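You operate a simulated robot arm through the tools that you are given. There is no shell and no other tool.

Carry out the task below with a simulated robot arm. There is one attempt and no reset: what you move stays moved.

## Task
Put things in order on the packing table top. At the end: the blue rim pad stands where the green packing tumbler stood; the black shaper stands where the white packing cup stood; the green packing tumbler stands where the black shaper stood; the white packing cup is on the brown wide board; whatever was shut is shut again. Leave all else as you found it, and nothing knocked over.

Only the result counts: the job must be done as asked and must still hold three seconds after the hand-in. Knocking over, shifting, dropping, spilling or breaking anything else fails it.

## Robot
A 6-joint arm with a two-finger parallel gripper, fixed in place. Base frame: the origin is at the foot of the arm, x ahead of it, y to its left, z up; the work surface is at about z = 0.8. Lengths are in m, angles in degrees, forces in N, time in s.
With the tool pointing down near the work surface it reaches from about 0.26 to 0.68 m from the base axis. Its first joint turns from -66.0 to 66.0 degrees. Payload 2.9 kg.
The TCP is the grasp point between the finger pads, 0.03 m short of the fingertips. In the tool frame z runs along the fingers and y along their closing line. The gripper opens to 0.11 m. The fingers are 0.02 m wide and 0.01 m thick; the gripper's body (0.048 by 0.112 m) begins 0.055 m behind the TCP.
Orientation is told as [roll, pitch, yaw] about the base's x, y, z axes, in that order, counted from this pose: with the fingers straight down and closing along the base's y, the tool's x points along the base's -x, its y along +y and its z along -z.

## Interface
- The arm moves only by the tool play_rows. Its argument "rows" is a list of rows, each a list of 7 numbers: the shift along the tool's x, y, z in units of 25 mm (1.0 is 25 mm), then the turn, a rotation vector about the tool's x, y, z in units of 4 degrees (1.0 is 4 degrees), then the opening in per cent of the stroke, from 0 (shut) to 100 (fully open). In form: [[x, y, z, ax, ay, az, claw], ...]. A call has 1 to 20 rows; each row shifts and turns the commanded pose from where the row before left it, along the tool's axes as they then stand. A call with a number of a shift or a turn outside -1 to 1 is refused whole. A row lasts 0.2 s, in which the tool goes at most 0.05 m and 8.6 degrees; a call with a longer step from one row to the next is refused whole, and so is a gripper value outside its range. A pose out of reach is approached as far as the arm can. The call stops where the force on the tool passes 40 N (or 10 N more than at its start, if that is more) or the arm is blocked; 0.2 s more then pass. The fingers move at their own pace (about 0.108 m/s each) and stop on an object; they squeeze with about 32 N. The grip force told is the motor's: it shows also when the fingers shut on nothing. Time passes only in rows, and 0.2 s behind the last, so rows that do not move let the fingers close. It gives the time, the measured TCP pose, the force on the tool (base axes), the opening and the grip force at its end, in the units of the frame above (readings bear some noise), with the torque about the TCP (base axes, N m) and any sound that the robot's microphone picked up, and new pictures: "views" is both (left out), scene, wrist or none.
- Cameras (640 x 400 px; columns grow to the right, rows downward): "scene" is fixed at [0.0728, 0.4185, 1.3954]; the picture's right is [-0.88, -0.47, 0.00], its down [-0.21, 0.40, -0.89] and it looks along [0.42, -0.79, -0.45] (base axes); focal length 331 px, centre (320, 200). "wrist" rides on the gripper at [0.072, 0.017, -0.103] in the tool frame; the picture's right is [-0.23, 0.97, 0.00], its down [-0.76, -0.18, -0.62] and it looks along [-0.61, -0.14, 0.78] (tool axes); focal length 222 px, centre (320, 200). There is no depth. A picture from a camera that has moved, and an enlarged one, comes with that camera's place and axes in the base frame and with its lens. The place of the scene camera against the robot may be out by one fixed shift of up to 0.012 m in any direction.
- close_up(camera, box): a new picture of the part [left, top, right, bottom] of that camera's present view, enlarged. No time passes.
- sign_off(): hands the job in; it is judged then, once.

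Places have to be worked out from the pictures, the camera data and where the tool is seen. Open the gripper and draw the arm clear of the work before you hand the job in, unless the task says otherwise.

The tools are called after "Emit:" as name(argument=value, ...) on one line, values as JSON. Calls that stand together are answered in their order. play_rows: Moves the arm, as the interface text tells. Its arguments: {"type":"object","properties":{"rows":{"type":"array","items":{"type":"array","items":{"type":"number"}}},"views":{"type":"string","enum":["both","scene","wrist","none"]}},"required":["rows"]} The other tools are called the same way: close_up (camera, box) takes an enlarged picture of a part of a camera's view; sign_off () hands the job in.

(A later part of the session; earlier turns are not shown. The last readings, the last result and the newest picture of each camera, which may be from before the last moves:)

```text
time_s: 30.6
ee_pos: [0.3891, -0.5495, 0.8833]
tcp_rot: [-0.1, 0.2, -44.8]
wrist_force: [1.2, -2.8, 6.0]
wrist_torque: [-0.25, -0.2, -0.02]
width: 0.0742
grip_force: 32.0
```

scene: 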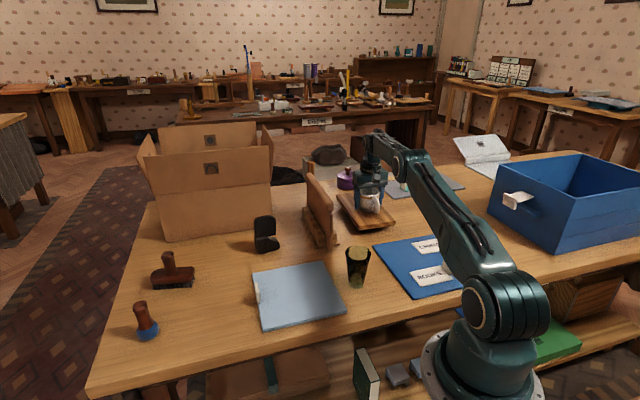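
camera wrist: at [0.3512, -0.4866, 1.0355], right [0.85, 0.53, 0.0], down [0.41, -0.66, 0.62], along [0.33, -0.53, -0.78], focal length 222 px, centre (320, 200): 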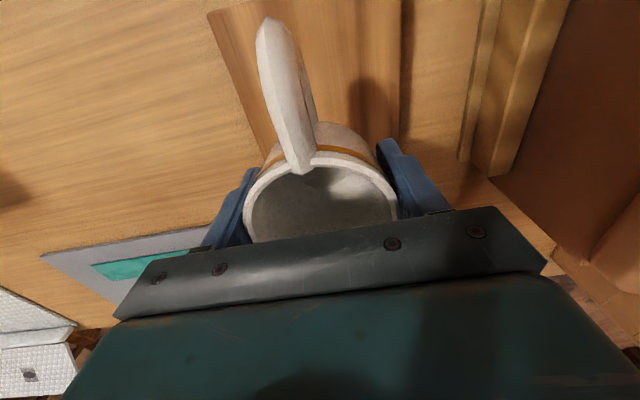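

Down to 6 N. One more small ease, then open the fingers gradually.

Emit:
play_rows(rows=[[0, 0, -0.03, 0, 0, 0, 50], [0, 0, 0, 0, 0, 0, 66], [0, 0, 0, 0, 0, 0, 69], [0, 0, 0, 0, 0, 0, 72], [0, 0, 0, 0, 0, 0, 78], [0, 0, 0, 0, 0, 0, 86], [0, 0, 0, 0, 0, 0, 94], [0, 0, 0, 0, 0, 0, 100], [0, 0, 0, 0, 0, 0, 100]], views="both")

Emit:
close_up(camera="scene", box=[320, 150, 432, 240])

```text
time_s: 32.6
ee_pos: [0.3891, -0.55, 0.8849]
tcp_rot: [0.0, 0.0, -45.0]
wrist_force: [0.1, -0.1, 1.5]
wrist_torque: [-0.01, -0.01, 0.02]
width: 0.1099
grip_force: 0.1
camera wrist: at [0.3521, -0.4871, 0.9888], right [0.85, 0.53, 0.0], down [0.41, -0.66, 0.62], along [0.33, -0.53, -0.78], focal length 222 px, centre (320, 200)
```

scene: 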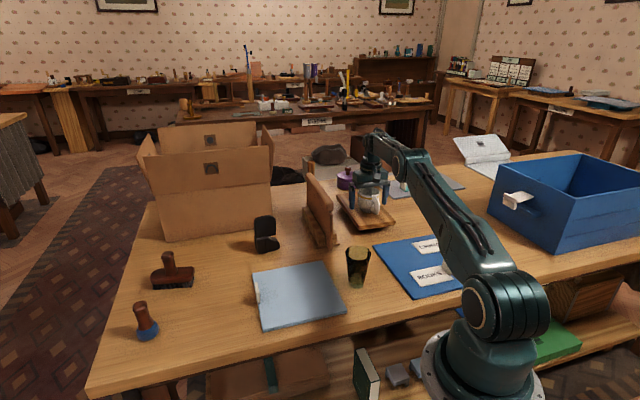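
wrist: 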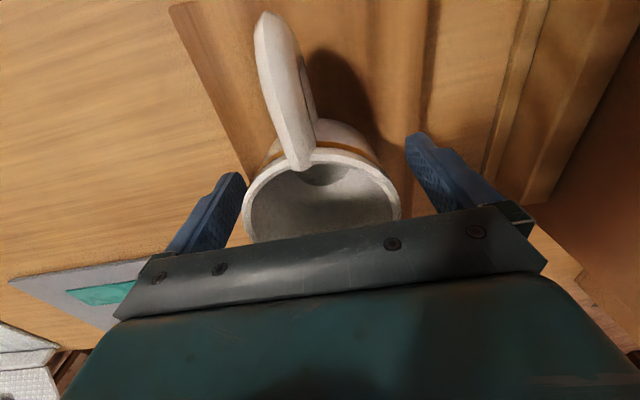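

```text
4.44 times, centred on (376, 195) of scene
camera zoom: at [0.0728, 0.4185, 1.3954], right [-0.88, -0.47, 0.0], down [-0.21, 0.4, -0.89], along [0.42, -0.79, -0.45], focal length 1470 px, centre (71, 222)
```

zoom: 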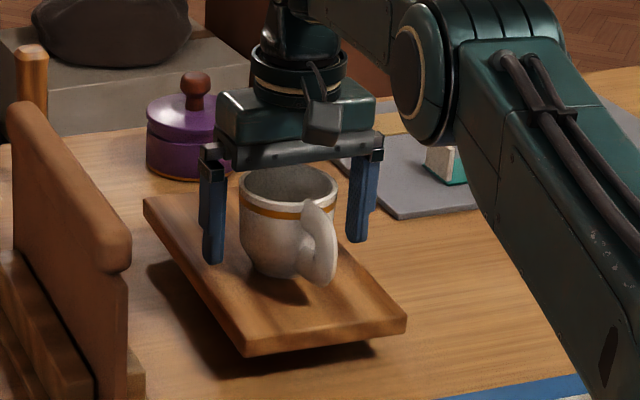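

The mug stands upright on the board, fingers clear. I'll rise straight up past the rim, then back off inward while rising.

Emit:
play_rows(rows=[[0, 0, -0.6, 0, 0, 0, 100], [0, 0, -0.8, 0, 0, 0, 100], [0, 0, -0.8, 0, 0, 0, 100], [0, 0, -0.4, 0, 0, 0, 100], [0.5, 0.08, -0.6, 0, 0, 0, 100], [0.7, 0.1, -0.8, 0, 0, 0, 100], [0.8, 0.12, -0.8, 0, 0, 0, 100], [0.8, 0.12, -0.8, 0, 0, 0, 100], [0.8, 0.12, -0.8, 0, 0, 0, 100], [0, 0, 0, 0, 0, 0, 100]], views="both")

Emit:
close_up(camera="scene", box=[320, 150, 432, 240])

```text
time_s: 34.8
ee_pos: [0.3351, -0.4763, 1.0459]
tcp_rot: [0.0, -0.1, -45.0]
wrist_force: [0.4, 0.8, 0.5]
wrist_torque: [-0.04, 0.0, 0.01]
width: 0.1099
grip_force: 0.0
camera wrist: at [0.2967, -0.4134, 1.1493], right [0.85, 0.53, 0.0], down [0.41, -0.66, 0.62], along [0.33, -0.53, -0.78], focal length 222 px, centre (320, 200)
```

scene: 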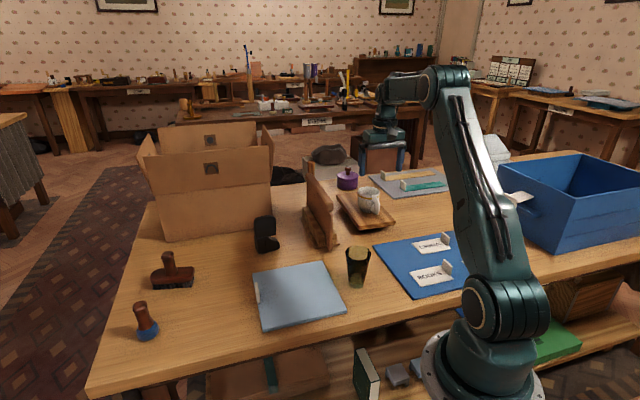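
wrist: 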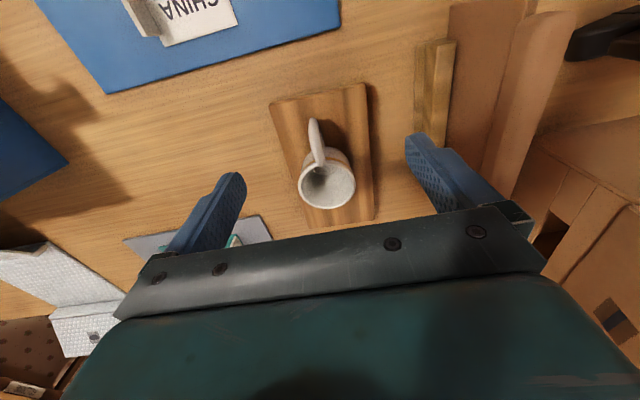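

```text
4.44 times, centred on (376, 195) of scene
camera zoom: at [0.0728, 0.4185, 1.3954], right [-0.88, -0.47, 0.0], down [-0.21, 0.4, -0.89], along [0.42, -0.79, -0.45], focal length 1470 px, centre (71, 222)
```

zoom: 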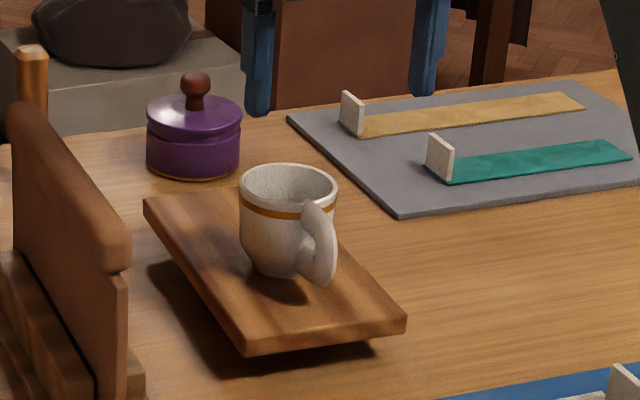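

The mug is well placed on the board. Now I'll go around the panel to hover near the shaper, keeping z≈1.05.

Emit:
play_rows(rows=[[0.64, 0.958, 0, 0, 0, 0, 100], [0.64, 0.958, 0, 0, 0, 0, 100], [0.64, 0.958, 0, 0, 0, 0, 100], [0.64, 0.958, 0, 0, 0, 0, 100], [0.64, 0.958, 0, 0, 0, 0, 100], [0.64, 0.958, 0, 0, 0, 0, 100], [0.64, 0.958, 0, 0, 0, 0, 100], [0.64, 0.958, 0, 0, 0, 0, 100], [-0.646, 0.889, 0, 0, 0, 0, 100], [-0.646, 0.889, 0, 0, 0, 0, 100], [-0.646, 0.889, 0, 0, 0, 0, 100], [-0.646, 0.889, 0, 0, 0, 0, 100], [-0.646, 0.889, 0, 0, 0, 0, 100], [-0.646, 0.889, 0, 0, 0, 0, 100], [-0.646, 0.889, 0, 0, 0, 0, 100], [0, 0, 0, 0, 0, 0, 100]], views="both")

Emit:
close_up(camera="wrist", box=[240, 60, 420, 180])

```text
time_s: 38.2
ee_pos: [0.5707, -0.2214, 1.0432]
tcp_rot: [0.0, 0.0, -45.0]
wrist_force: [-0.2, -1.4, -0.2]
wrist_torque: [-0.01, 0.04, 0.03]
width: 0.11
grip_force: 0.2
camera wrist: at [0.5327, -0.1584, 1.1473], right [0.85, 0.53, 0.0], down [0.41, -0.66, 0.62], along [0.33, -0.53, -0.78], focal length 222 px, centre (320, 200)
```

scene: 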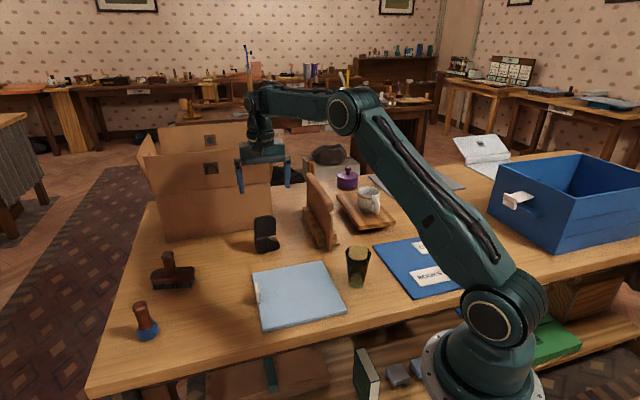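
wrist: 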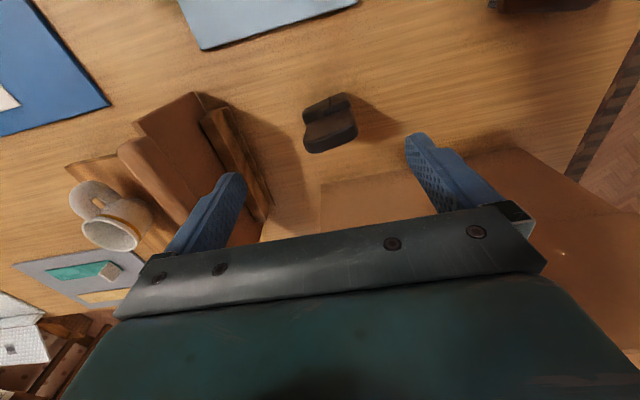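

```text
3.33 times, centred on (330, 120) of wrist
camera zoom: at [0.5327, -0.1584, 1.1473], right [0.85, 0.53, 0.0], down [0.41, -0.66, 0.62], along [0.33, -0.53, -0.78], focal length 740 px, centre (287, 467)
```

zoom: 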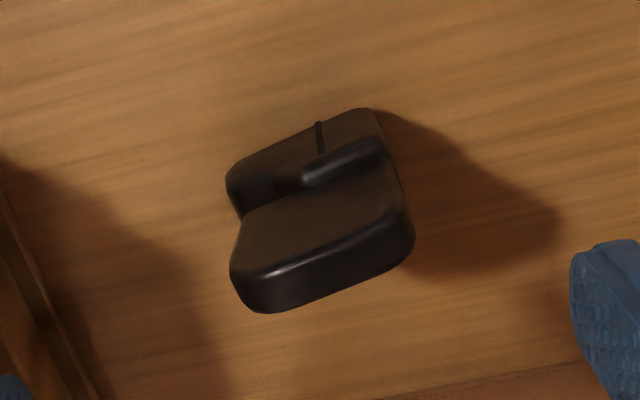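

The shaper is a slab ~0.058 × 0.016 m (top z≈0.905) along the direction (0.6, 0.8) with a slightly larger base, centred at (0.599, -0.241). I'll check the box's flap near there before approaching.

Emit:
close_up(camera="scene", box=[130, 100, 310, 260])

Emit:
close_up(camera="wrist", box=[160, 60, 640, 300])

```text
2.50 times, centred on (220, 180) of scene
camera zoom: at [0.0728, 0.4185, 1.3954], right [-0.88, -0.47, 0.0], down [-0.21, 0.4, -0.89], along [0.42, -0.79, -0.45], focal length 827 px, centre (570, 250)
```

zoom: 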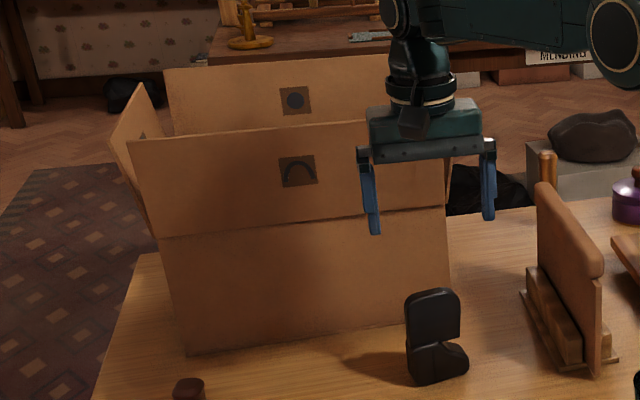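

```text
1.33 times, centred on (400, 180) of wrist
camera zoom: at [0.5327, -0.1584, 1.1473], right [0.85, 0.53, 0.0], down [0.41, -0.66, 0.62], along [0.33, -0.53, -0.78], focal length 296 px, centre (213, 227)
```

zoom: 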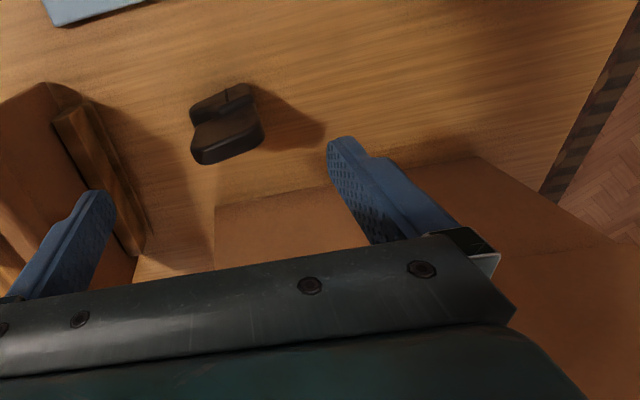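

The box flap stands nearly vertical, about 0.11 m behind the shaper, leaving enough room. I'll turn 8° to yaw -37°, lower to z≈0.985 and centre over (0.599, -0.241).

Emit:
play_rows(rows=[[0, 0, 0.8, 0, 0, -1, 100], [0, 0, 0.8, 0, 0, -1, 100], [0, 0, 0.7, 0, 0, 0, 100], [-0.7, 0.03, 0, 0, 0, 0, 100], [-0.676, 0.025, 0, 0, 0, 0, 100], [0, 0, 0, 0, 0, 0, 100]], views="both")

Emit:
close_up(camera="wrist", box=[220, 60, 440, 220])

Emit:
close_up(camera="scene", box=[210, 150, 330, 260])

```text
time_s: 39.6
ee_pos: [0.5995, -0.2411, 0.9872]
tcp_rot: [0.0, 0.0, -37.0]
wrist_force: [0.0, 0.5, 0.3]
wrist_torque: [0.0, -0.02, -0.02]
width: 0.11
grip_force: 0.1
camera wrist: at [0.5531, -0.1842, 1.0912], right [0.77, 0.64, 0.0], down [0.5, -0.6, 0.62], along [0.4, -0.48, -0.78], focal length 222 px, centre (320, 200)
```

scene: 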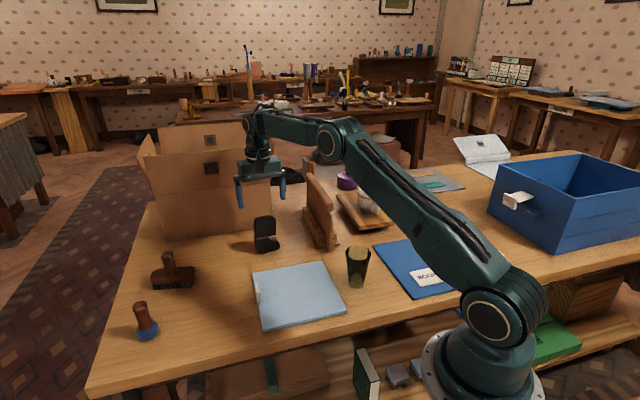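
wrist: 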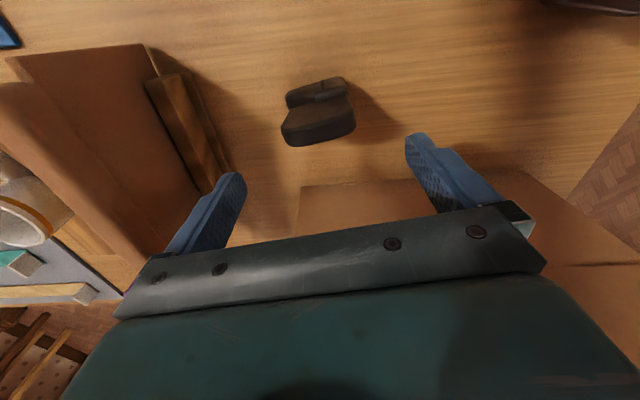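

```text
2.50 times, centred on (330, 140) of wrist
camera zoom: at [0.5531, -0.1842, 1.0912], right [0.77, 0.64, 0.0], down [0.5, -0.6, 0.62], along [0.4, -0.48, -0.78], focal length 555 px, centre (295, 350)
```

zoom: 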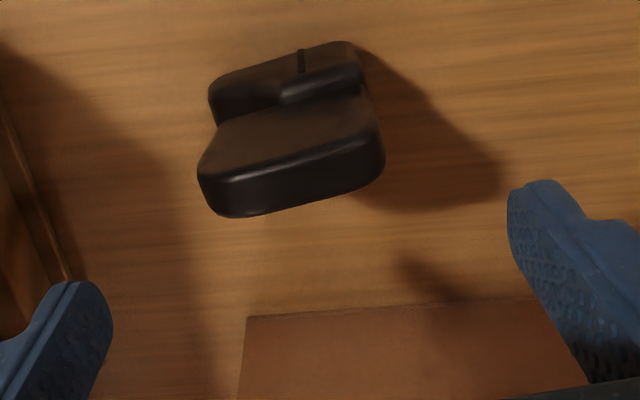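

```text
3.64 times, centred on (270, 205) of scene
camera zoom: at [0.0728, 0.4185, 1.3954], right [-0.88, -0.47, 0.0], down [-0.21, 0.4, -0.89], along [0.42, -0.79, -0.45], focal length 1203 px, centre (502, 182)
```

zoom: 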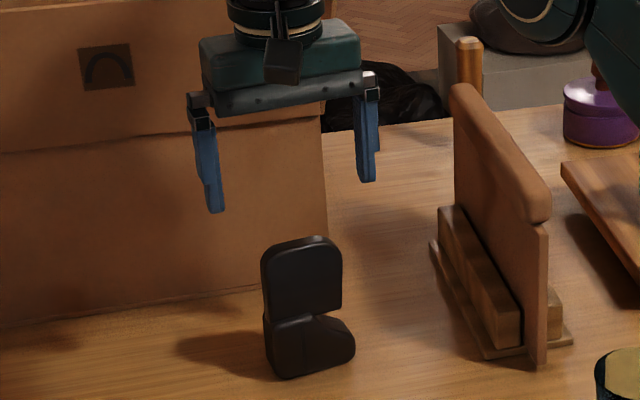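

TCP is centred over the shaper. I'll lower to z≈0.882 so the finger pads flank the upper slab only, above the base's toe.

Emit:
play_rows(rows=[[0, 0, 1, 0, 0, 0, 100], [0, 0, 1, 0, 0, 0, 100], [0, 0, 1, 0, 0, 0, 100], [0, 0, 0.8, 0, 0, 0, 100], [0, 0, 0.4, 0, 0, 0, 100], [0, 0, 0, 0, 0, 0, 100]], views="both")

Emit:
close_up(camera="scene", box=[210, 180, 330, 270])

```text
time_s: 41.0
ee_pos: [0.5979, -0.2406, 0.8839]
tcp_rot: [0.0, 0.0, -37.0]
wrist_force: [-0.1, 0.6, 0.3]
wrist_torque: [0.0, -0.02, 0.01]
width: 0.1099
grip_force: 0.0
camera wrist: at [0.5525, -0.1829, 0.9867], right [0.77, 0.64, 0.0], down [0.5, -0.6, 0.62], along [0.4, -0.48, -0.78], focal length 222 px, centre (320, 200)
```

scene: 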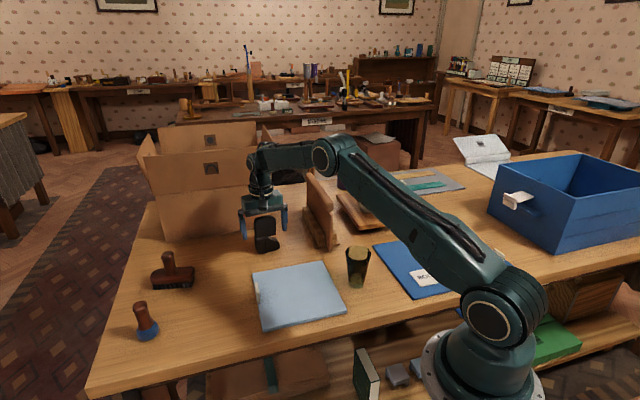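
wrist: 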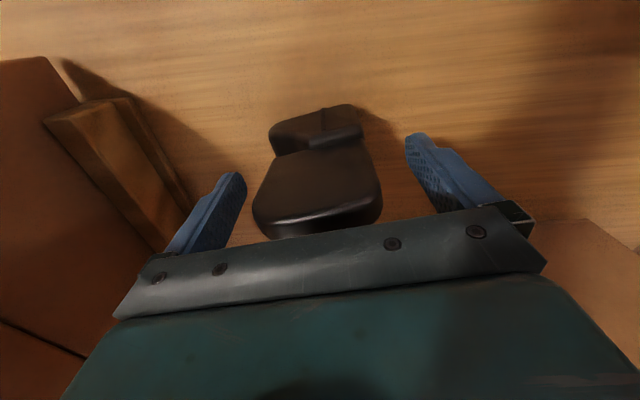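

```text
4.44 times, centred on (270, 225) of scene
camera zoom: at [0.0728, 0.4185, 1.3954], right [-0.88, -0.47, 0.0], down [-0.21, 0.4, -0.89], along [0.42, -0.79, -0.45], focal length 1470 px, centre (542, 89)
```

zoom: 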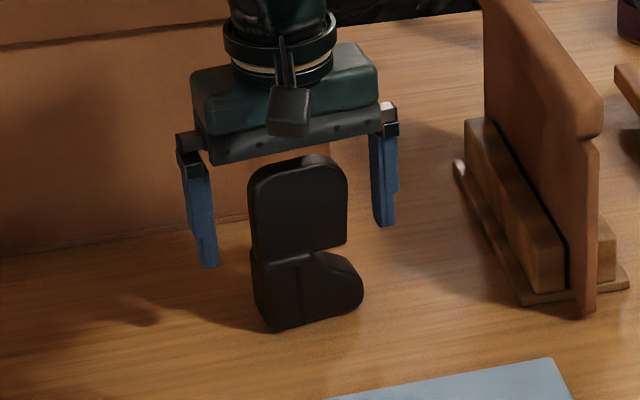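

The slab is centred between the fingers and the tips are above the toe. Closing the gripper.

Emit:
play_rows(rows=[[0, 0, 0, 0, 0, 0, 75], [0, 0, 0, 0, 0, 0, 55], [0, 0, 0, 0, 0, 0, 35], [0, 0, 0, 0, 0, 0, 30], [0, 0, 0, 0, 0, 0, 30]], views="both")

Emit:
close_up(camera="scene", box=[210, 180, 330, 270])

```text
time_s: 42.2
ee_pos: [0.5982, -0.2391, 0.8827]
tcp_rot: [0.0, 0.0, -37.0]
wrist_force: [0.1, 0.3, -0.6]
wrist_torque: [0.05, -0.03, 0.02]
width: 0.0718
grip_force: 32.3
camera wrist: at [0.5525, -0.1828, 0.9869], right [0.77, 0.64, 0.0], down [0.5, -0.6, 0.62], along [0.4, -0.48, -0.78], focal length 222 px, centre (320, 200)
```

scene: 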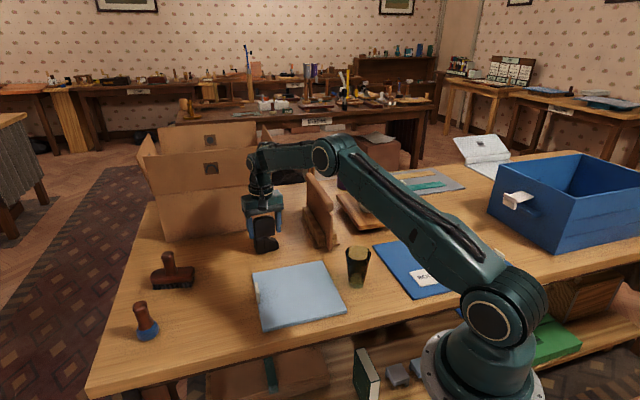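
wrist: 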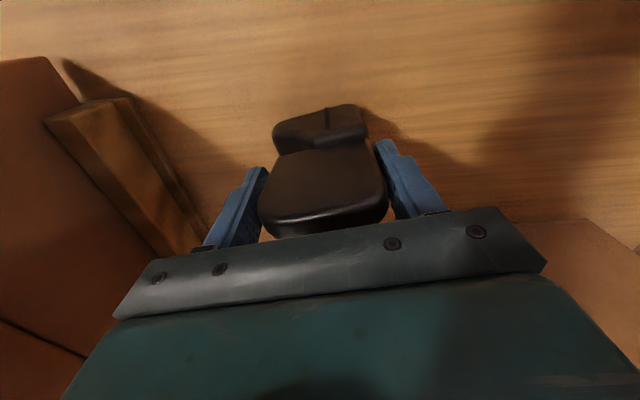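

```text
4.44 times, centred on (270, 225) of scene
camera zoom: at [0.0728, 0.4185, 1.3954], right [-0.88, -0.47, 0.0], down [-0.21, 0.4, -0.89], along [0.42, -0.79, -0.45], focal length 1470 px, centre (542, 89)
```

zoom: 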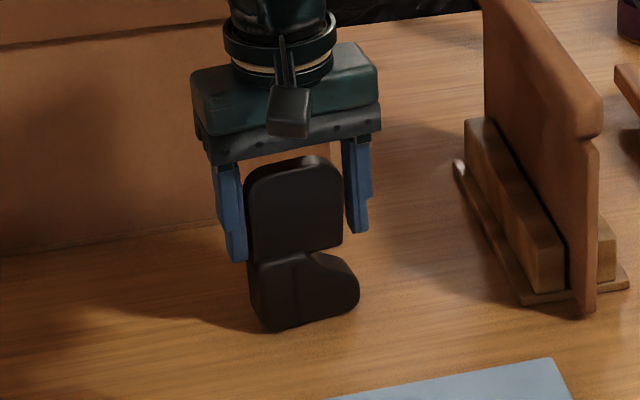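

Gripped at 0.072 m width with 32 N. I'll lift slowly and check that the shaper comes up straight.

Emit:
play_rows(rows=[[0, 0, -0.3, 0, 0, 0, 30], [0, 0, -0.5, 0, 0, 0, 30], [0, 0, -0.8, 0, 0, 0, 30], [0, 0, -1, 0, 0, 0, 30], [0, 0, -1, 0, 0, 0, 30], [0, 0, 0, 0, 0, 0, 30]], views="both")

Emit:
close_up(camera="scene", box=[210, 150, 330, 260])

```text
time_s: 43.6
ee_pos: [0.599, -0.2413, 0.9734]
tcp_rot: [0.0, 0.1, -37.0]
wrist_force: [0.3, 0.4, -1.7]
wrist_torque: [-0.02, 0.02, -0.04]
width: 0.0713
grip_force: 31.9
camera wrist: at [0.5528, -0.1842, 1.0774], right [0.77, 0.64, 0.0], down [0.5, -0.6, 0.62], along [0.4, -0.48, -0.78], focal length 222 px, centre (320, 200)
```

scene: 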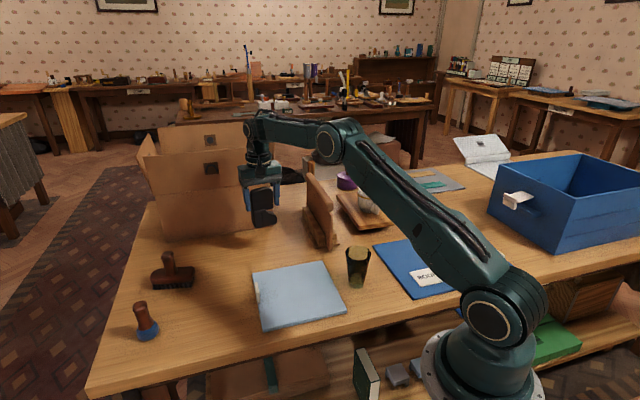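
wrist: 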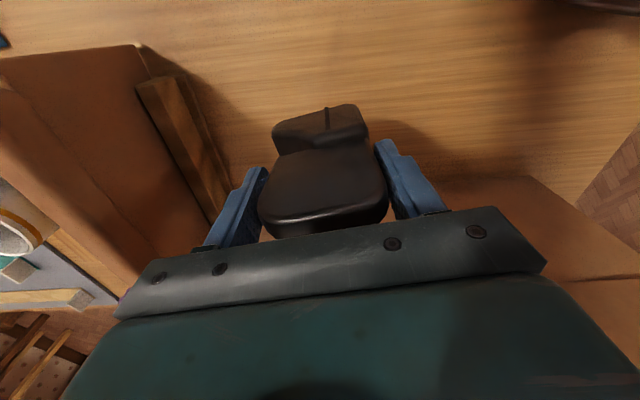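

```text
3.64 times, centred on (270, 205) of scene
camera zoom: at [0.0728, 0.4185, 1.3954], right [-0.88, -0.47, 0.0], down [-0.21, 0.4, -0.89], along [0.42, -0.79, -0.45], focal length 1203 px, centre (502, 182)
```

zoom: 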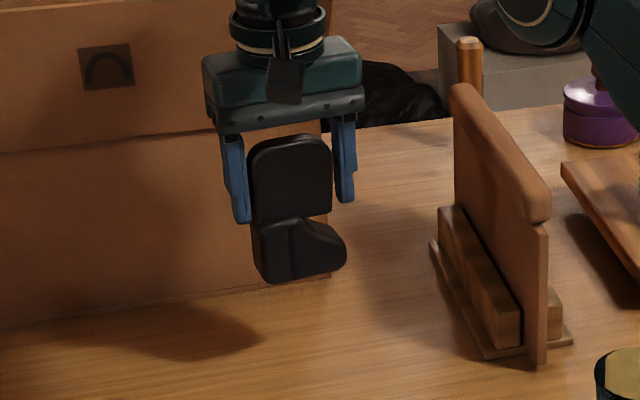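

Shaper is lifted upright and stable. Moving it over to the mug's old spot, raising a bit on the way.

Emit:
play_rows(rows=[[0, 0, -0.6, 0, 0, 0, 30], [0.3, 0.34, -0.4, 0, 0, 0, 30], [0.7, 0.786, -0.2, 0, 0, 0, 30], [0.79, 0.886, 0, 0, 0, 0, 30], [0.79, 0.886, 0, 0, 0, 0, 30], [0.79, 0.886, 0, 0, 0, 0, 30], [0.79, 0.886, 0, 0, 0, 0, 30], [0.79, 0.886, 0, 0, 0, 0, 30], [0.79, 0.886, 0, 0, 0, 0, 30], [0.79, 0.886, 0, 0, 0, 0, 30], [0.583, 0.649, 0, 0, 0, 0, 30], [0, 0, 0, 0, 0, 0, 30]], views="both")

```text
time_s: 46.2
ee_pos: [0.5736, 0.0263, 1.0039]
tcp_rot: [0.0, 0.1, -36.9]
wrist_force: [-0.7, 0.0, -0.9]
wrist_torque: [0.0, 0.02, -0.04]
width: 0.0715
grip_force: 31.6
camera wrist: at [0.528, 0.0834, 1.1074], right [0.77, 0.64, 0.0], down [0.5, -0.6, 0.62], along [0.4, -0.48, -0.78], focal length 222 px, centre (320, 200)
```

scene: 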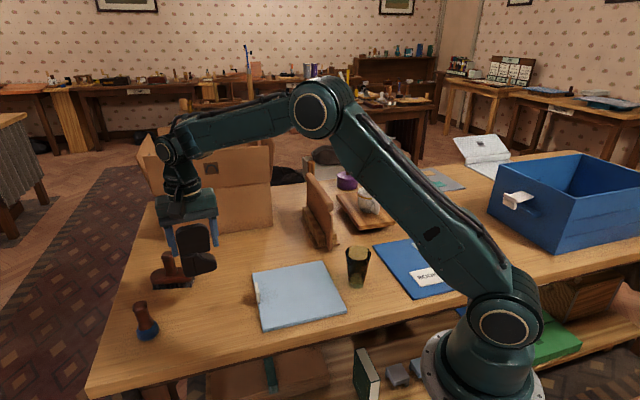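
wrist: 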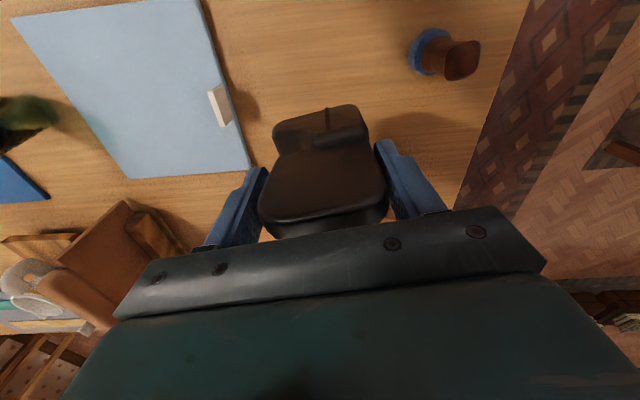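

Over the mug's old place now. I'll nudge slightly and lower to a few mm above the contact height (grasp was at z≈0.883).

Emit:
play_rows(rows=[[-0.13, 0.05, 0.8, 0, 0, 0, 30], [0, 0, 1, 0, 0, 0, 30], [0, 0, 1, 0, 0, 0, 30], [0, 0, 1, 0, 0, 0, 30], [0, 0, 0.6, 0, 0, 0, 30], [0, 0, 0, 0, 0, 0, 30]], views="both")

Emit:
close_up(camera="scene", box=[120, 210, 260, 340])

```text
time_s: 47.6
ee_pos: [0.5784, 0.0248, 0.8937]
tcp_rot: [0.1, -0.1, -37.1]
wrist_force: [-0.1, -0.7, -1.1]
wrist_torque: [-0.01, -0.03, -0.02]
width: 0.0714
grip_force: 32.2
camera wrist: at [0.5341, 0.0814, 0.9979], right [0.77, 0.64, 0.0], down [0.5, -0.6, 0.62], along [0.4, -0.48, -0.78], focal length 222 px, centre (320, 200)
```

scene: 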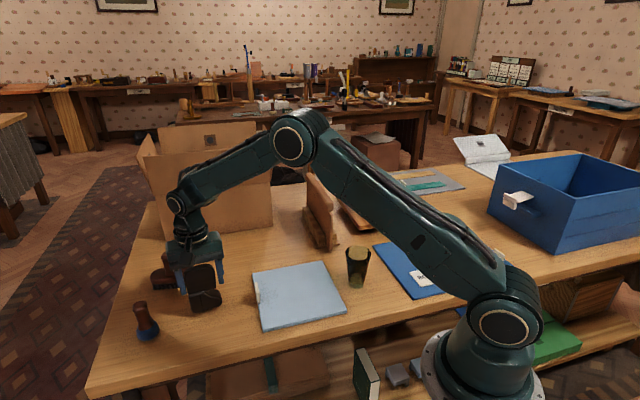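
wrist: 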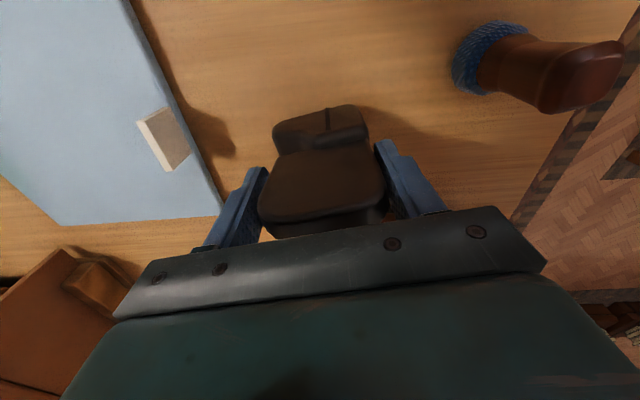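

```text
3.08 times, centred on (190, 275) of scene
camera zoom: at [0.0728, 0.4185, 1.3954], right [-0.88, -0.47, 0.0], down [-0.21, 0.4, -0.89], along [0.42, -0.79, -0.45], focal length 1018 px, centre (720, -31)
```

zoom: 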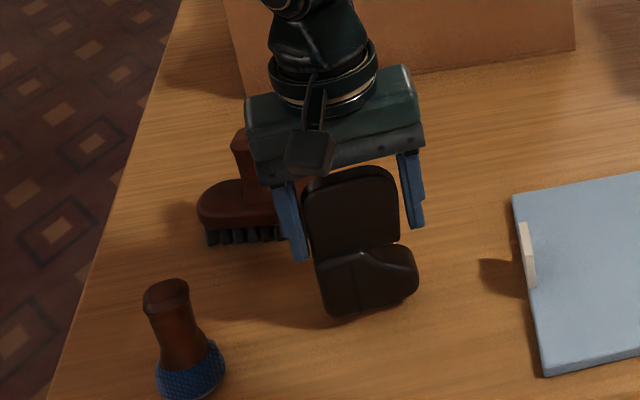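

About 1 cm to go. Lowering in small steps and watching the force.

Emit:
play_rows(rows=[[0, 0, 0.15, 0, 0, 0, 30], [0, 0, 0.15, 0, 0, 0, 30], [0, 0, 0, 0, 0, 0, 30]], views="none")

Emit:
play_rows(rows=[[0, 0, 0.1, 0, 0, 0, 30], [0, 0, 0, 0, 0, 0, 30]], views="none")

```text
time_s: 48.4
ee_pos: [0.5791, 0.0234, 0.8862]
tcp_rot: [-0.1, 0.0, -37.0]
wrist_force: [0.6, 0.8, -0.6]
wrist_torque: [-0.02, 0.01, 0.0]
width: 0.0711
grip_force: 31.9
```

```text
time_s: 49.0
ee_pos: [0.5786, 0.0233, 0.8829]
tcp_rot: [-0.1, 0.0, -37.0]
wrist_force: [0.1, -0.3, -1.4]
wrist_torque: [0.0, -0.02, -0.02]
width: 0.0711
grip_force: 31.8
```

Not yet in contact. Two more 1.5 mm steps.

Emit:
play_rows(rows=[[0, 0, 0.06, 0, 0, 0, 30], [0, 0, 0, 0, 0, 0, 30]], views="none")

Emit:
play_rows(rows=[[0, 0, 0.05, 0, 0, 0, 30], [0, 0, 0, 0, 0, 0, 30]], views="none")

```text
time_s: 49.6
ee_pos: [0.5795, 0.0231, 0.8833]
tcp_rot: [0.0, -0.1, -37.1]
wrist_force: [-5.1, -1.4, 13.0]
wrist_torque: [-0.03, 0.48, 0.07]
width: 0.0712
grip_force: 32.2
```

```text
time_s: 50.2
ee_pos: [0.5794, 0.0236, 0.8826]
tcp_rot: [0.2, -0.2, -37.0]
wrist_force: [-9.8, -4.8, 31.7]
wrist_torque: [-0.07, 0.74, 0.2]
width: 0.0715
grip_force: 32.1
```

Firm contact now (32 N). Backing off about 2 mm to relax it before release.

Emit:
play_rows(rows=[[0, 0, -0.09, 0, 0, 0, 30], [0, 0, 0, 0, 0, 0, 30]], views="none")

```text
time_s: 50.8
ee_pos: [0.5801, 0.0239, 0.8824]
tcp_rot: [0.1, -0.2, -37.0]
wrist_force: [1.3, -5.3, 12.5]
wrist_torque: [-0.12, -0.39, -0.12]
width: 0.0713
grip_force: 31.5
```

Emit:
play_rows(rows=[[0, 0, -0.03, 0, 0, 0, 30], [0, 0, 0, 0, 0, 0, 30]], views="none")

```text
time_s: 51.4
ee_pos: [0.5796, 0.0255, 0.8834]
tcp_rot: [-0.1, 0.1, -36.8]
wrist_force: [1.4, 0.2, 3.1]
wrist_torque: [0.1, -0.24, -0.03]
width: 0.0715
grip_force: 32.4
```

Only 3 N left, so I'll open the fingers gradually.

Emit:
play_rows(rows=[[0, 0, 0, 0, 0, 0, 63], [0, 0, 0, 0, 0, 0, 66], [0, 0, 0, 0, 0, 0, 69], [0, 0, 0, 0, 0, 0, 74], [0, 0, 0, 0, 0, 0, 82], [0, 0, 0, 0, 0, 0, 92], [0, 0, 0, 0, 0, 0, 100], [0, 0, 0, 0, 0, 0, 100]], views="both")

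Emit:
close_up(camera="scene", box=[120, 210, 260, 340])

```text
time_s: 53.2
ee_pos: [0.5787, 0.024, 0.8857]
tcp_rot: [0.0, 0.1, -37.0]
wrist_force: [0.0, -0.3, 0.6]
wrist_torque: [0.02, 0.02, 0.01]
width: 0.1101
grip_force: 0.1
camera wrist: at [0.5338, 0.0818, 0.9878], right [0.77, 0.64, 0.0], down [0.5, -0.6, 0.62], along [0.4, -0.48, -0.78], focal length 222 px, centre (320, 200)
```

scene: 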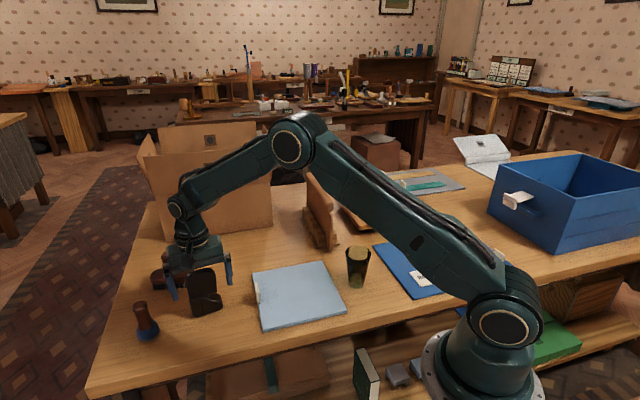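
wrist: 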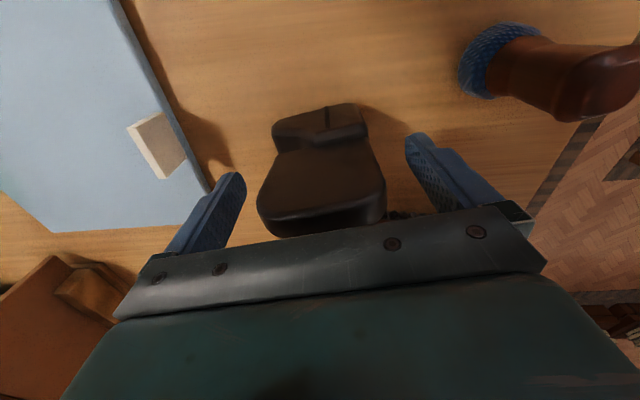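

```text
3.08 times, centred on (190, 275) of scene
camera zoom: at [0.0728, 0.4185, 1.3954], right [-0.88, -0.47, 0.0], down [-0.21, 0.4, -0.89], along [0.42, -0.79, -0.45], focal length 1018 px, centre (720, -31)
```

zoom: 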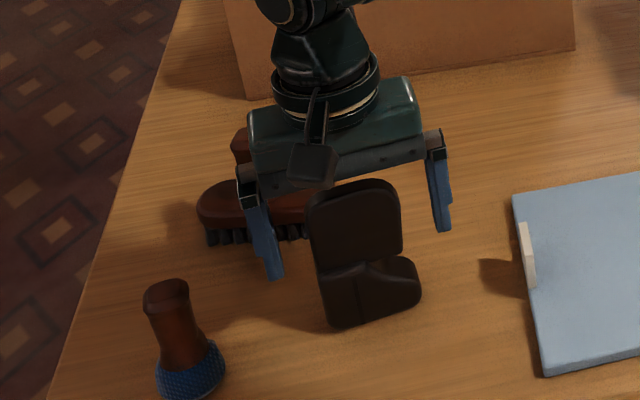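

The shaper stands free on its own. I'll rise straight up and take a look at its final position.

Emit:
play_rows(rows=[[0, 0, -0.5, 0, 0, 0, 100], [0, 0, -1, 0, 0, 0, 100], [0, 0, -1, 0, 0, 0, 100], [0, 0, -1, 0, 0, 0, 100], [0, 0, -1, 0, 0, 0, 100], [0, 0, -1, 0, 0, 0, 100], [0, 0, -1, 0, 0, 0, 100], [0, 0, 0, 0, 0, 0, 100]], views="both")

Emit:
close_up(camera="wrist", box=[230, 20, 470, 180])

Emit:
close_up(camera="scene", box=[120, 210, 260, 340])

```text
time_s: 55.0
ee_pos: [0.5791, 0.0243, 1.0466]
tcp_rot: [-0.1, -0.1, -36.9]
wrist_force: [-0.2, -1.0, 0.3]
wrist_torque: [-0.01, 0.0, -0.01]
width: 0.1098
grip_force: 0.1
camera wrist: at [0.5339, 0.0818, 1.1502], right [0.77, 0.64, 0.0], down [0.5, -0.6, 0.62], along [0.4, -0.48, -0.78], focal length 222 px, centre (320, 200)
```

scene: 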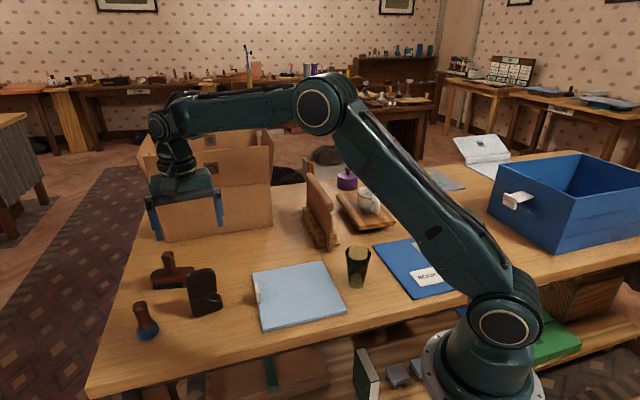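
wrist: 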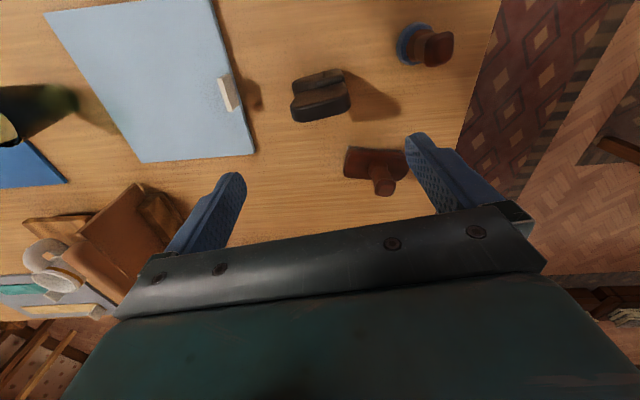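

```text
2.50 times, centred on (350, 100) of wrist
camera zoom: at [0.5339, 0.0818, 1.1502], right [0.77, 0.64, 0.0], down [0.5, -0.6, 0.62], along [0.4, -0.48, -0.78], focal length 555 px, centre (245, 450)
```

zoom: 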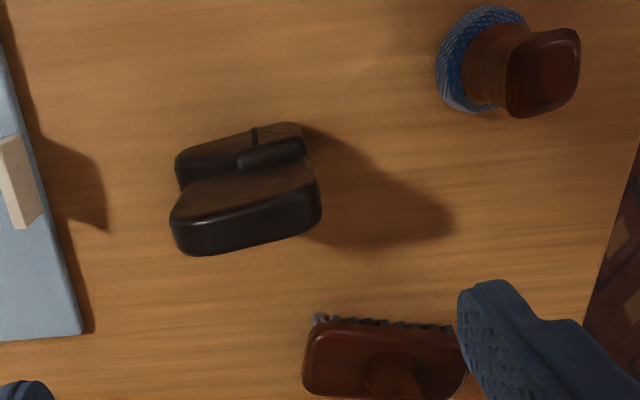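

```text
3.08 times, centred on (190, 275) of scene
camera zoom: at [0.0728, 0.4185, 1.3954], right [-0.88, -0.47, 0.0], down [-0.21, 0.4, -0.89], along [0.42, -0.79, -0.45], focal length 1018 px, centre (720, -31)
```

zoom: 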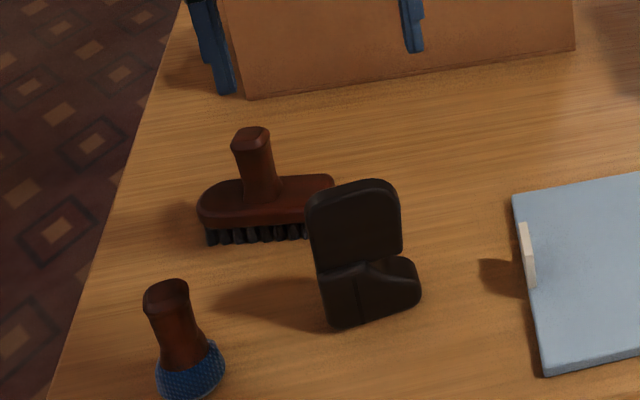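

The shaper stands where the mug was. Next: the tumbler at about (0.299, -0.227); I'll move above it at z≈1.05, same yaw.

Emit:
play_rows(rows=[[0.193, -0.984, 0, 0, 0, 0, 100], [0.193, -0.984, 0, 0, 0, 0, 100], [0.193, -0.984, 0, 0, 0, 0, 100], [0.193, -0.984, 0, 0, 0, 0, 100], [0.193, -0.984, 0, 0, 0, 0, 100], [0.193, -0.984, 0, 0, 0, 0, 100], [0.193, -0.984, 0, 0, 0, 0, 100], [0.193, -0.984, 0, 0, 0, 0, 100], [0.193, -0.984, 0, 0, 0, 0, 100], [0.193, -0.984, 0, 0, 0, 0, 100], [0.193, -0.984, 0, 0, 0, 0, 100], [0.193, -0.984, 0, 0, 0, 0, 100], [0.193, -0.984, 0, 0, 0, 0, 100], [0.193, -0.984, 0, 0, 0, 0, 100], [0.193, -0.984, 0, 0, 0, 0, 100], [0, 0, 0, 0, 0, 0, 100]], views="both")

Emit:
close_up(camera="wrist", box=[220, 20, 420, 180])

```text
time_s: 58.4
ee_pos: [0.2988, -0.2284, 1.0443]
tcp_rot: [0.0, 0.0, -37.0]
wrist_force: [-1.0, 0.6, 0.3]
wrist_torque: [0.0, 0.03, 0.0]
width: 0.11
grip_force: 0.0
camera wrist: at [0.2527, -0.171, 1.1478], right [0.77, 0.64, 0.0], down [0.5, -0.6, 0.62], along [0.4, -0.48, -0.78], focal length 222 px, centre (320, 200)
```

scene: 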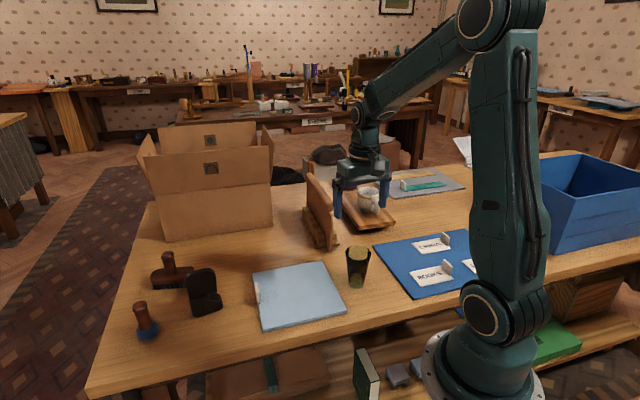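
wrist: 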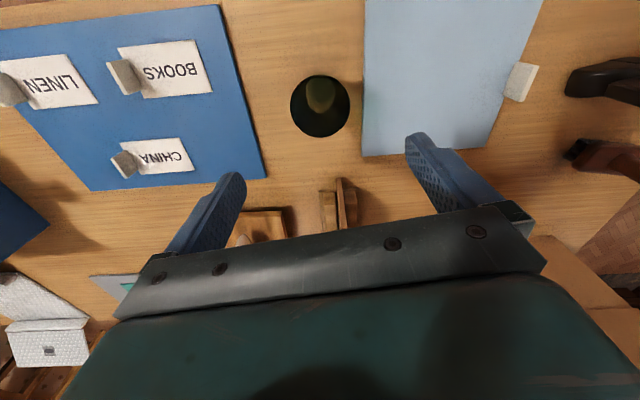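

```text
2.50 times, centred on (320, 100) of wrist
camera zoom: at [0.2527, -0.171, 1.1478], right [0.77, 0.64, 0.0], down [0.5, -0.6, 0.62], along [0.4, -0.48, -0.78], focal length 555 px, centre (320, 450)
```

zoom: 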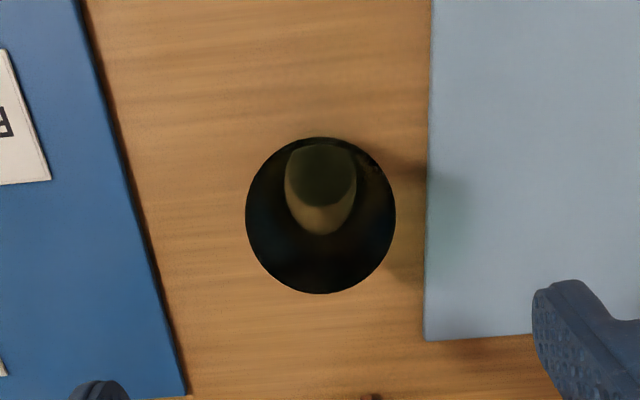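

Tumbler centre reads (0.299, -0.227), matching the TCP. I'll lower in one go to z≈0.90, check clearance, then finish to z≈0.866.

Emit:
play_rows(rows=[[0, 0, 1, 0, 0, 0, 100], [0, 0, 1, 0, 0, 0, 100], [0, 0, 1, 0, 0, 0, 100], [0, 0, 1, 0, 0, 0, 100], [0, 0, 1, 0, 0, 0, 100], [0, 0, 0.7, 0, 0, 0, 100], [0, 0, 0, 0, 0, 0, 100]], views="both")

Emit:
close_up(camera="scene", box=[300, 200, 428, 310])

```text
time_s: 60.0
ee_pos: [0.2992, -0.2271, 0.9038]
tcp_rot: [0.0, -0.1, -37.0]
wrist_force: [-0.9, -0.2, 0.7]
wrist_torque: [-0.01, 0.0, -0.01]
width: 0.11
grip_force: 0.0
camera wrist: at [0.2538, -0.1702, 1.0074], right [0.77, 0.64, 0.0], down [0.5, -0.6, 0.62], along [0.4, -0.48, -0.78], focal length 222 px, centre (320, 200)
```

scene: 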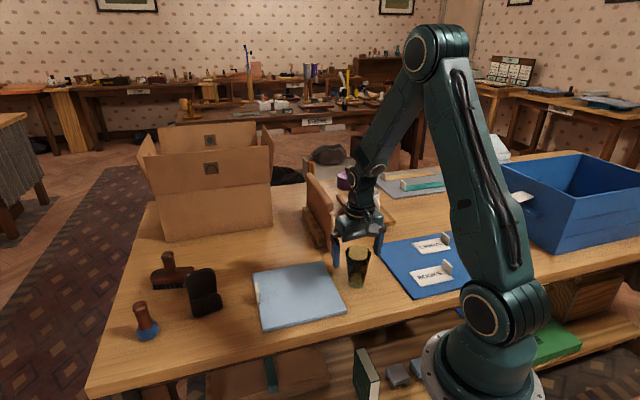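
wrist: 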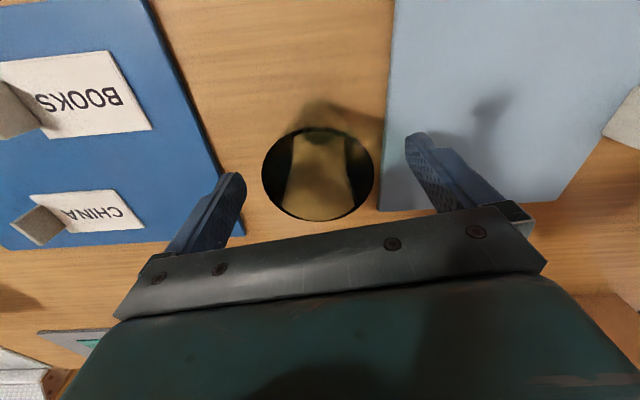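

```text
3.64 times, centred on (364, 255) of scene
camera zoom: at [0.0728, 0.4185, 1.3954], right [-0.88, -0.47, 0.0], down [-0.21, 0.4, -0.89], along [0.42, -0.79, -0.45], focal length 1203 px, centre (160, 0)
```

zoom: 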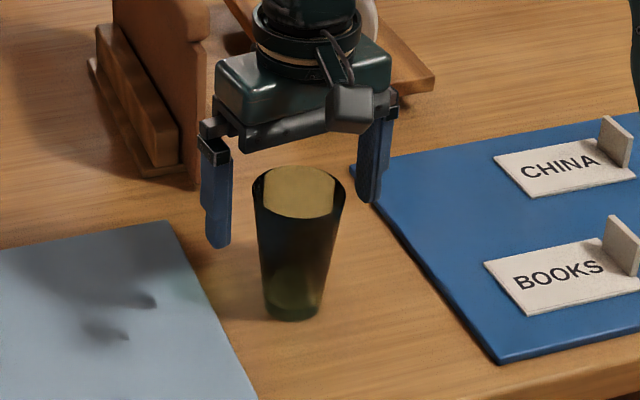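

Tumbler is centred between the fingers. Lowering the last 37 mm to z≈0.866.

Emit:
play_rows(rows=[[0, 0, 0.8, 0, 0, 0, 100], [0, 0, 0.7, 0, 0, 0, 100], [0, 0, 0, 0, 0, 0, 100]], views="both")

Emit:
close_up(camera="scene", box=[300, 200, 428, 310])

```text
time_s: 60.8
ee_pos: [0.2994, -0.2268, 0.8662]
tcp_rot: [0.0, 0.0, -37.1]
wrist_force: [-0.8, 0.4, 0.2]
wrist_torque: [-0.02, 0.02, 0.02]
width: 0.11
grip_force: 0.1
camera wrist: at [0.2541, -0.17, 0.9696], right [0.77, 0.64, 0.0], down [0.5, -0.6, 0.62], along [0.4, -0.48, -0.78], focal length 222 px, centre (320, 200)
```

scene: 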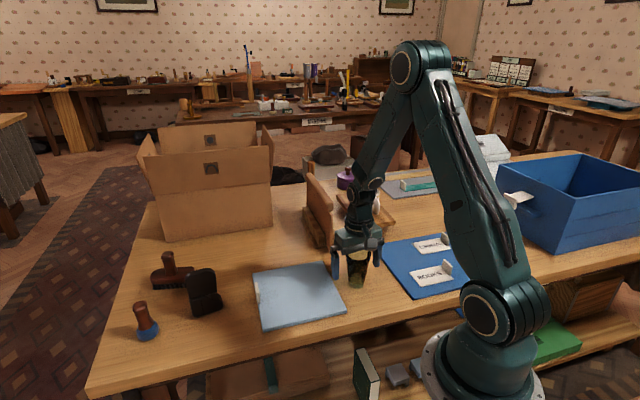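
wrist: 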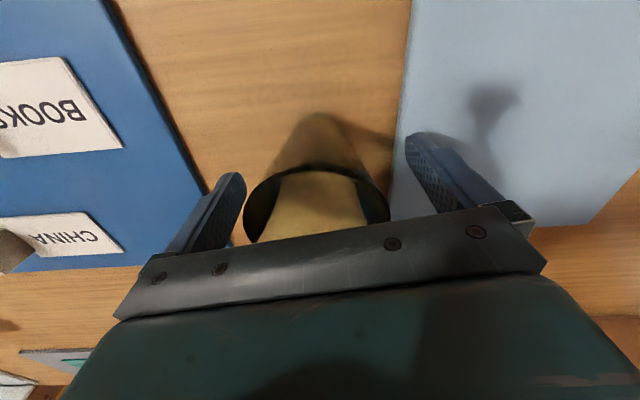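

```text
3.64 times, centred on (364, 255) of scene
camera zoom: at [0.0728, 0.4185, 1.3954], right [-0.88, -0.47, 0.0], down [-0.21, 0.4, -0.89], along [0.42, -0.79, -0.45], focal length 1203 px, centre (160, 0)
```

zoom: 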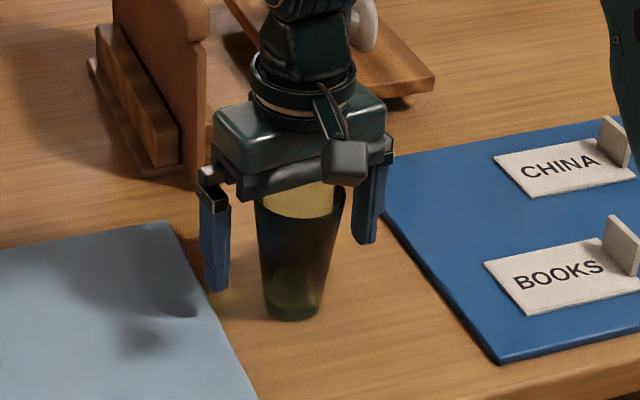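

Fingers straddle the tumbler with clearance on both sides. Closing gently.

Emit:
play_rows(rows=[[0, 0, 0, 0, 0, 0, 80], [0, 0, 0, 0, 0, 0, 65], [0, 0, 0, 0, 0, 0, 55], [0, 0, 0, 0, 0, 0, 45], [0, 0, 0, 0, 0, 0, 45]], views="both")

Emit:
close_up(camera="scene", box=[300, 200, 428, 310])

```text
time_s: 62.0
ee_pos: [0.3002, -0.2272, 0.8661]
tcp_rot: [0.1, 0.0, -37.0]
wrist_force: [-0.5, 0.0, 0.7]
wrist_torque: [-0.03, -0.04, -0.03]
width: 0.0636
grip_force: 31.7
camera wrist: at [0.2541, -0.1702, 0.9699], right [0.77, 0.64, 0.0], down [0.5, -0.6, 0.62], along [0.4, -0.48, -0.78], focal length 222 px, centre (320, 200)
```

scene: 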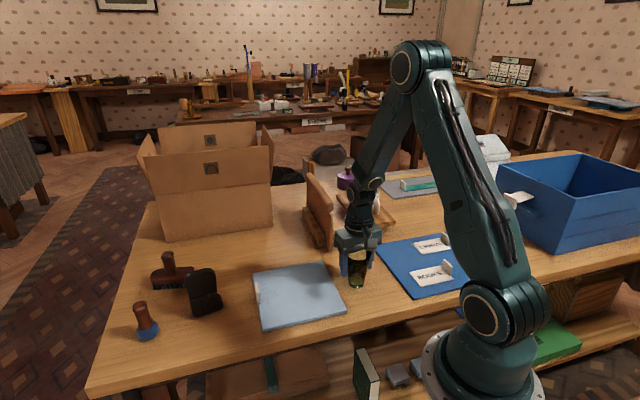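
wrist: 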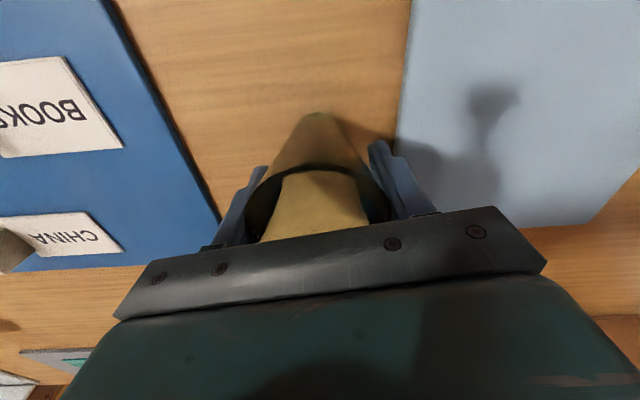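

```text
3.64 times, centred on (364, 255) of scene
camera zoom: at [0.0728, 0.4185, 1.3954], right [-0.88, -0.47, 0.0], down [-0.21, 0.4, -0.89], along [0.42, -0.79, -0.45], focal length 1203 px, centre (160, 0)
```

zoom: 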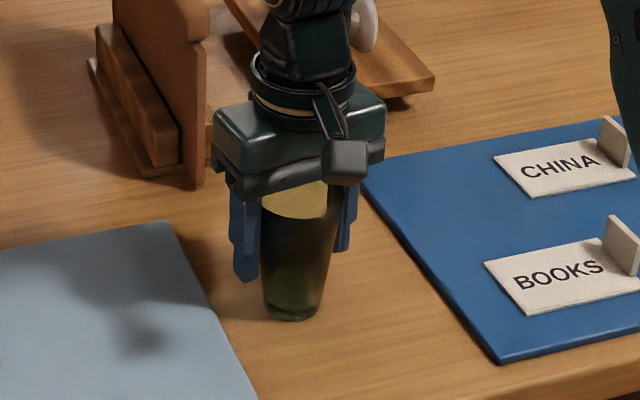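

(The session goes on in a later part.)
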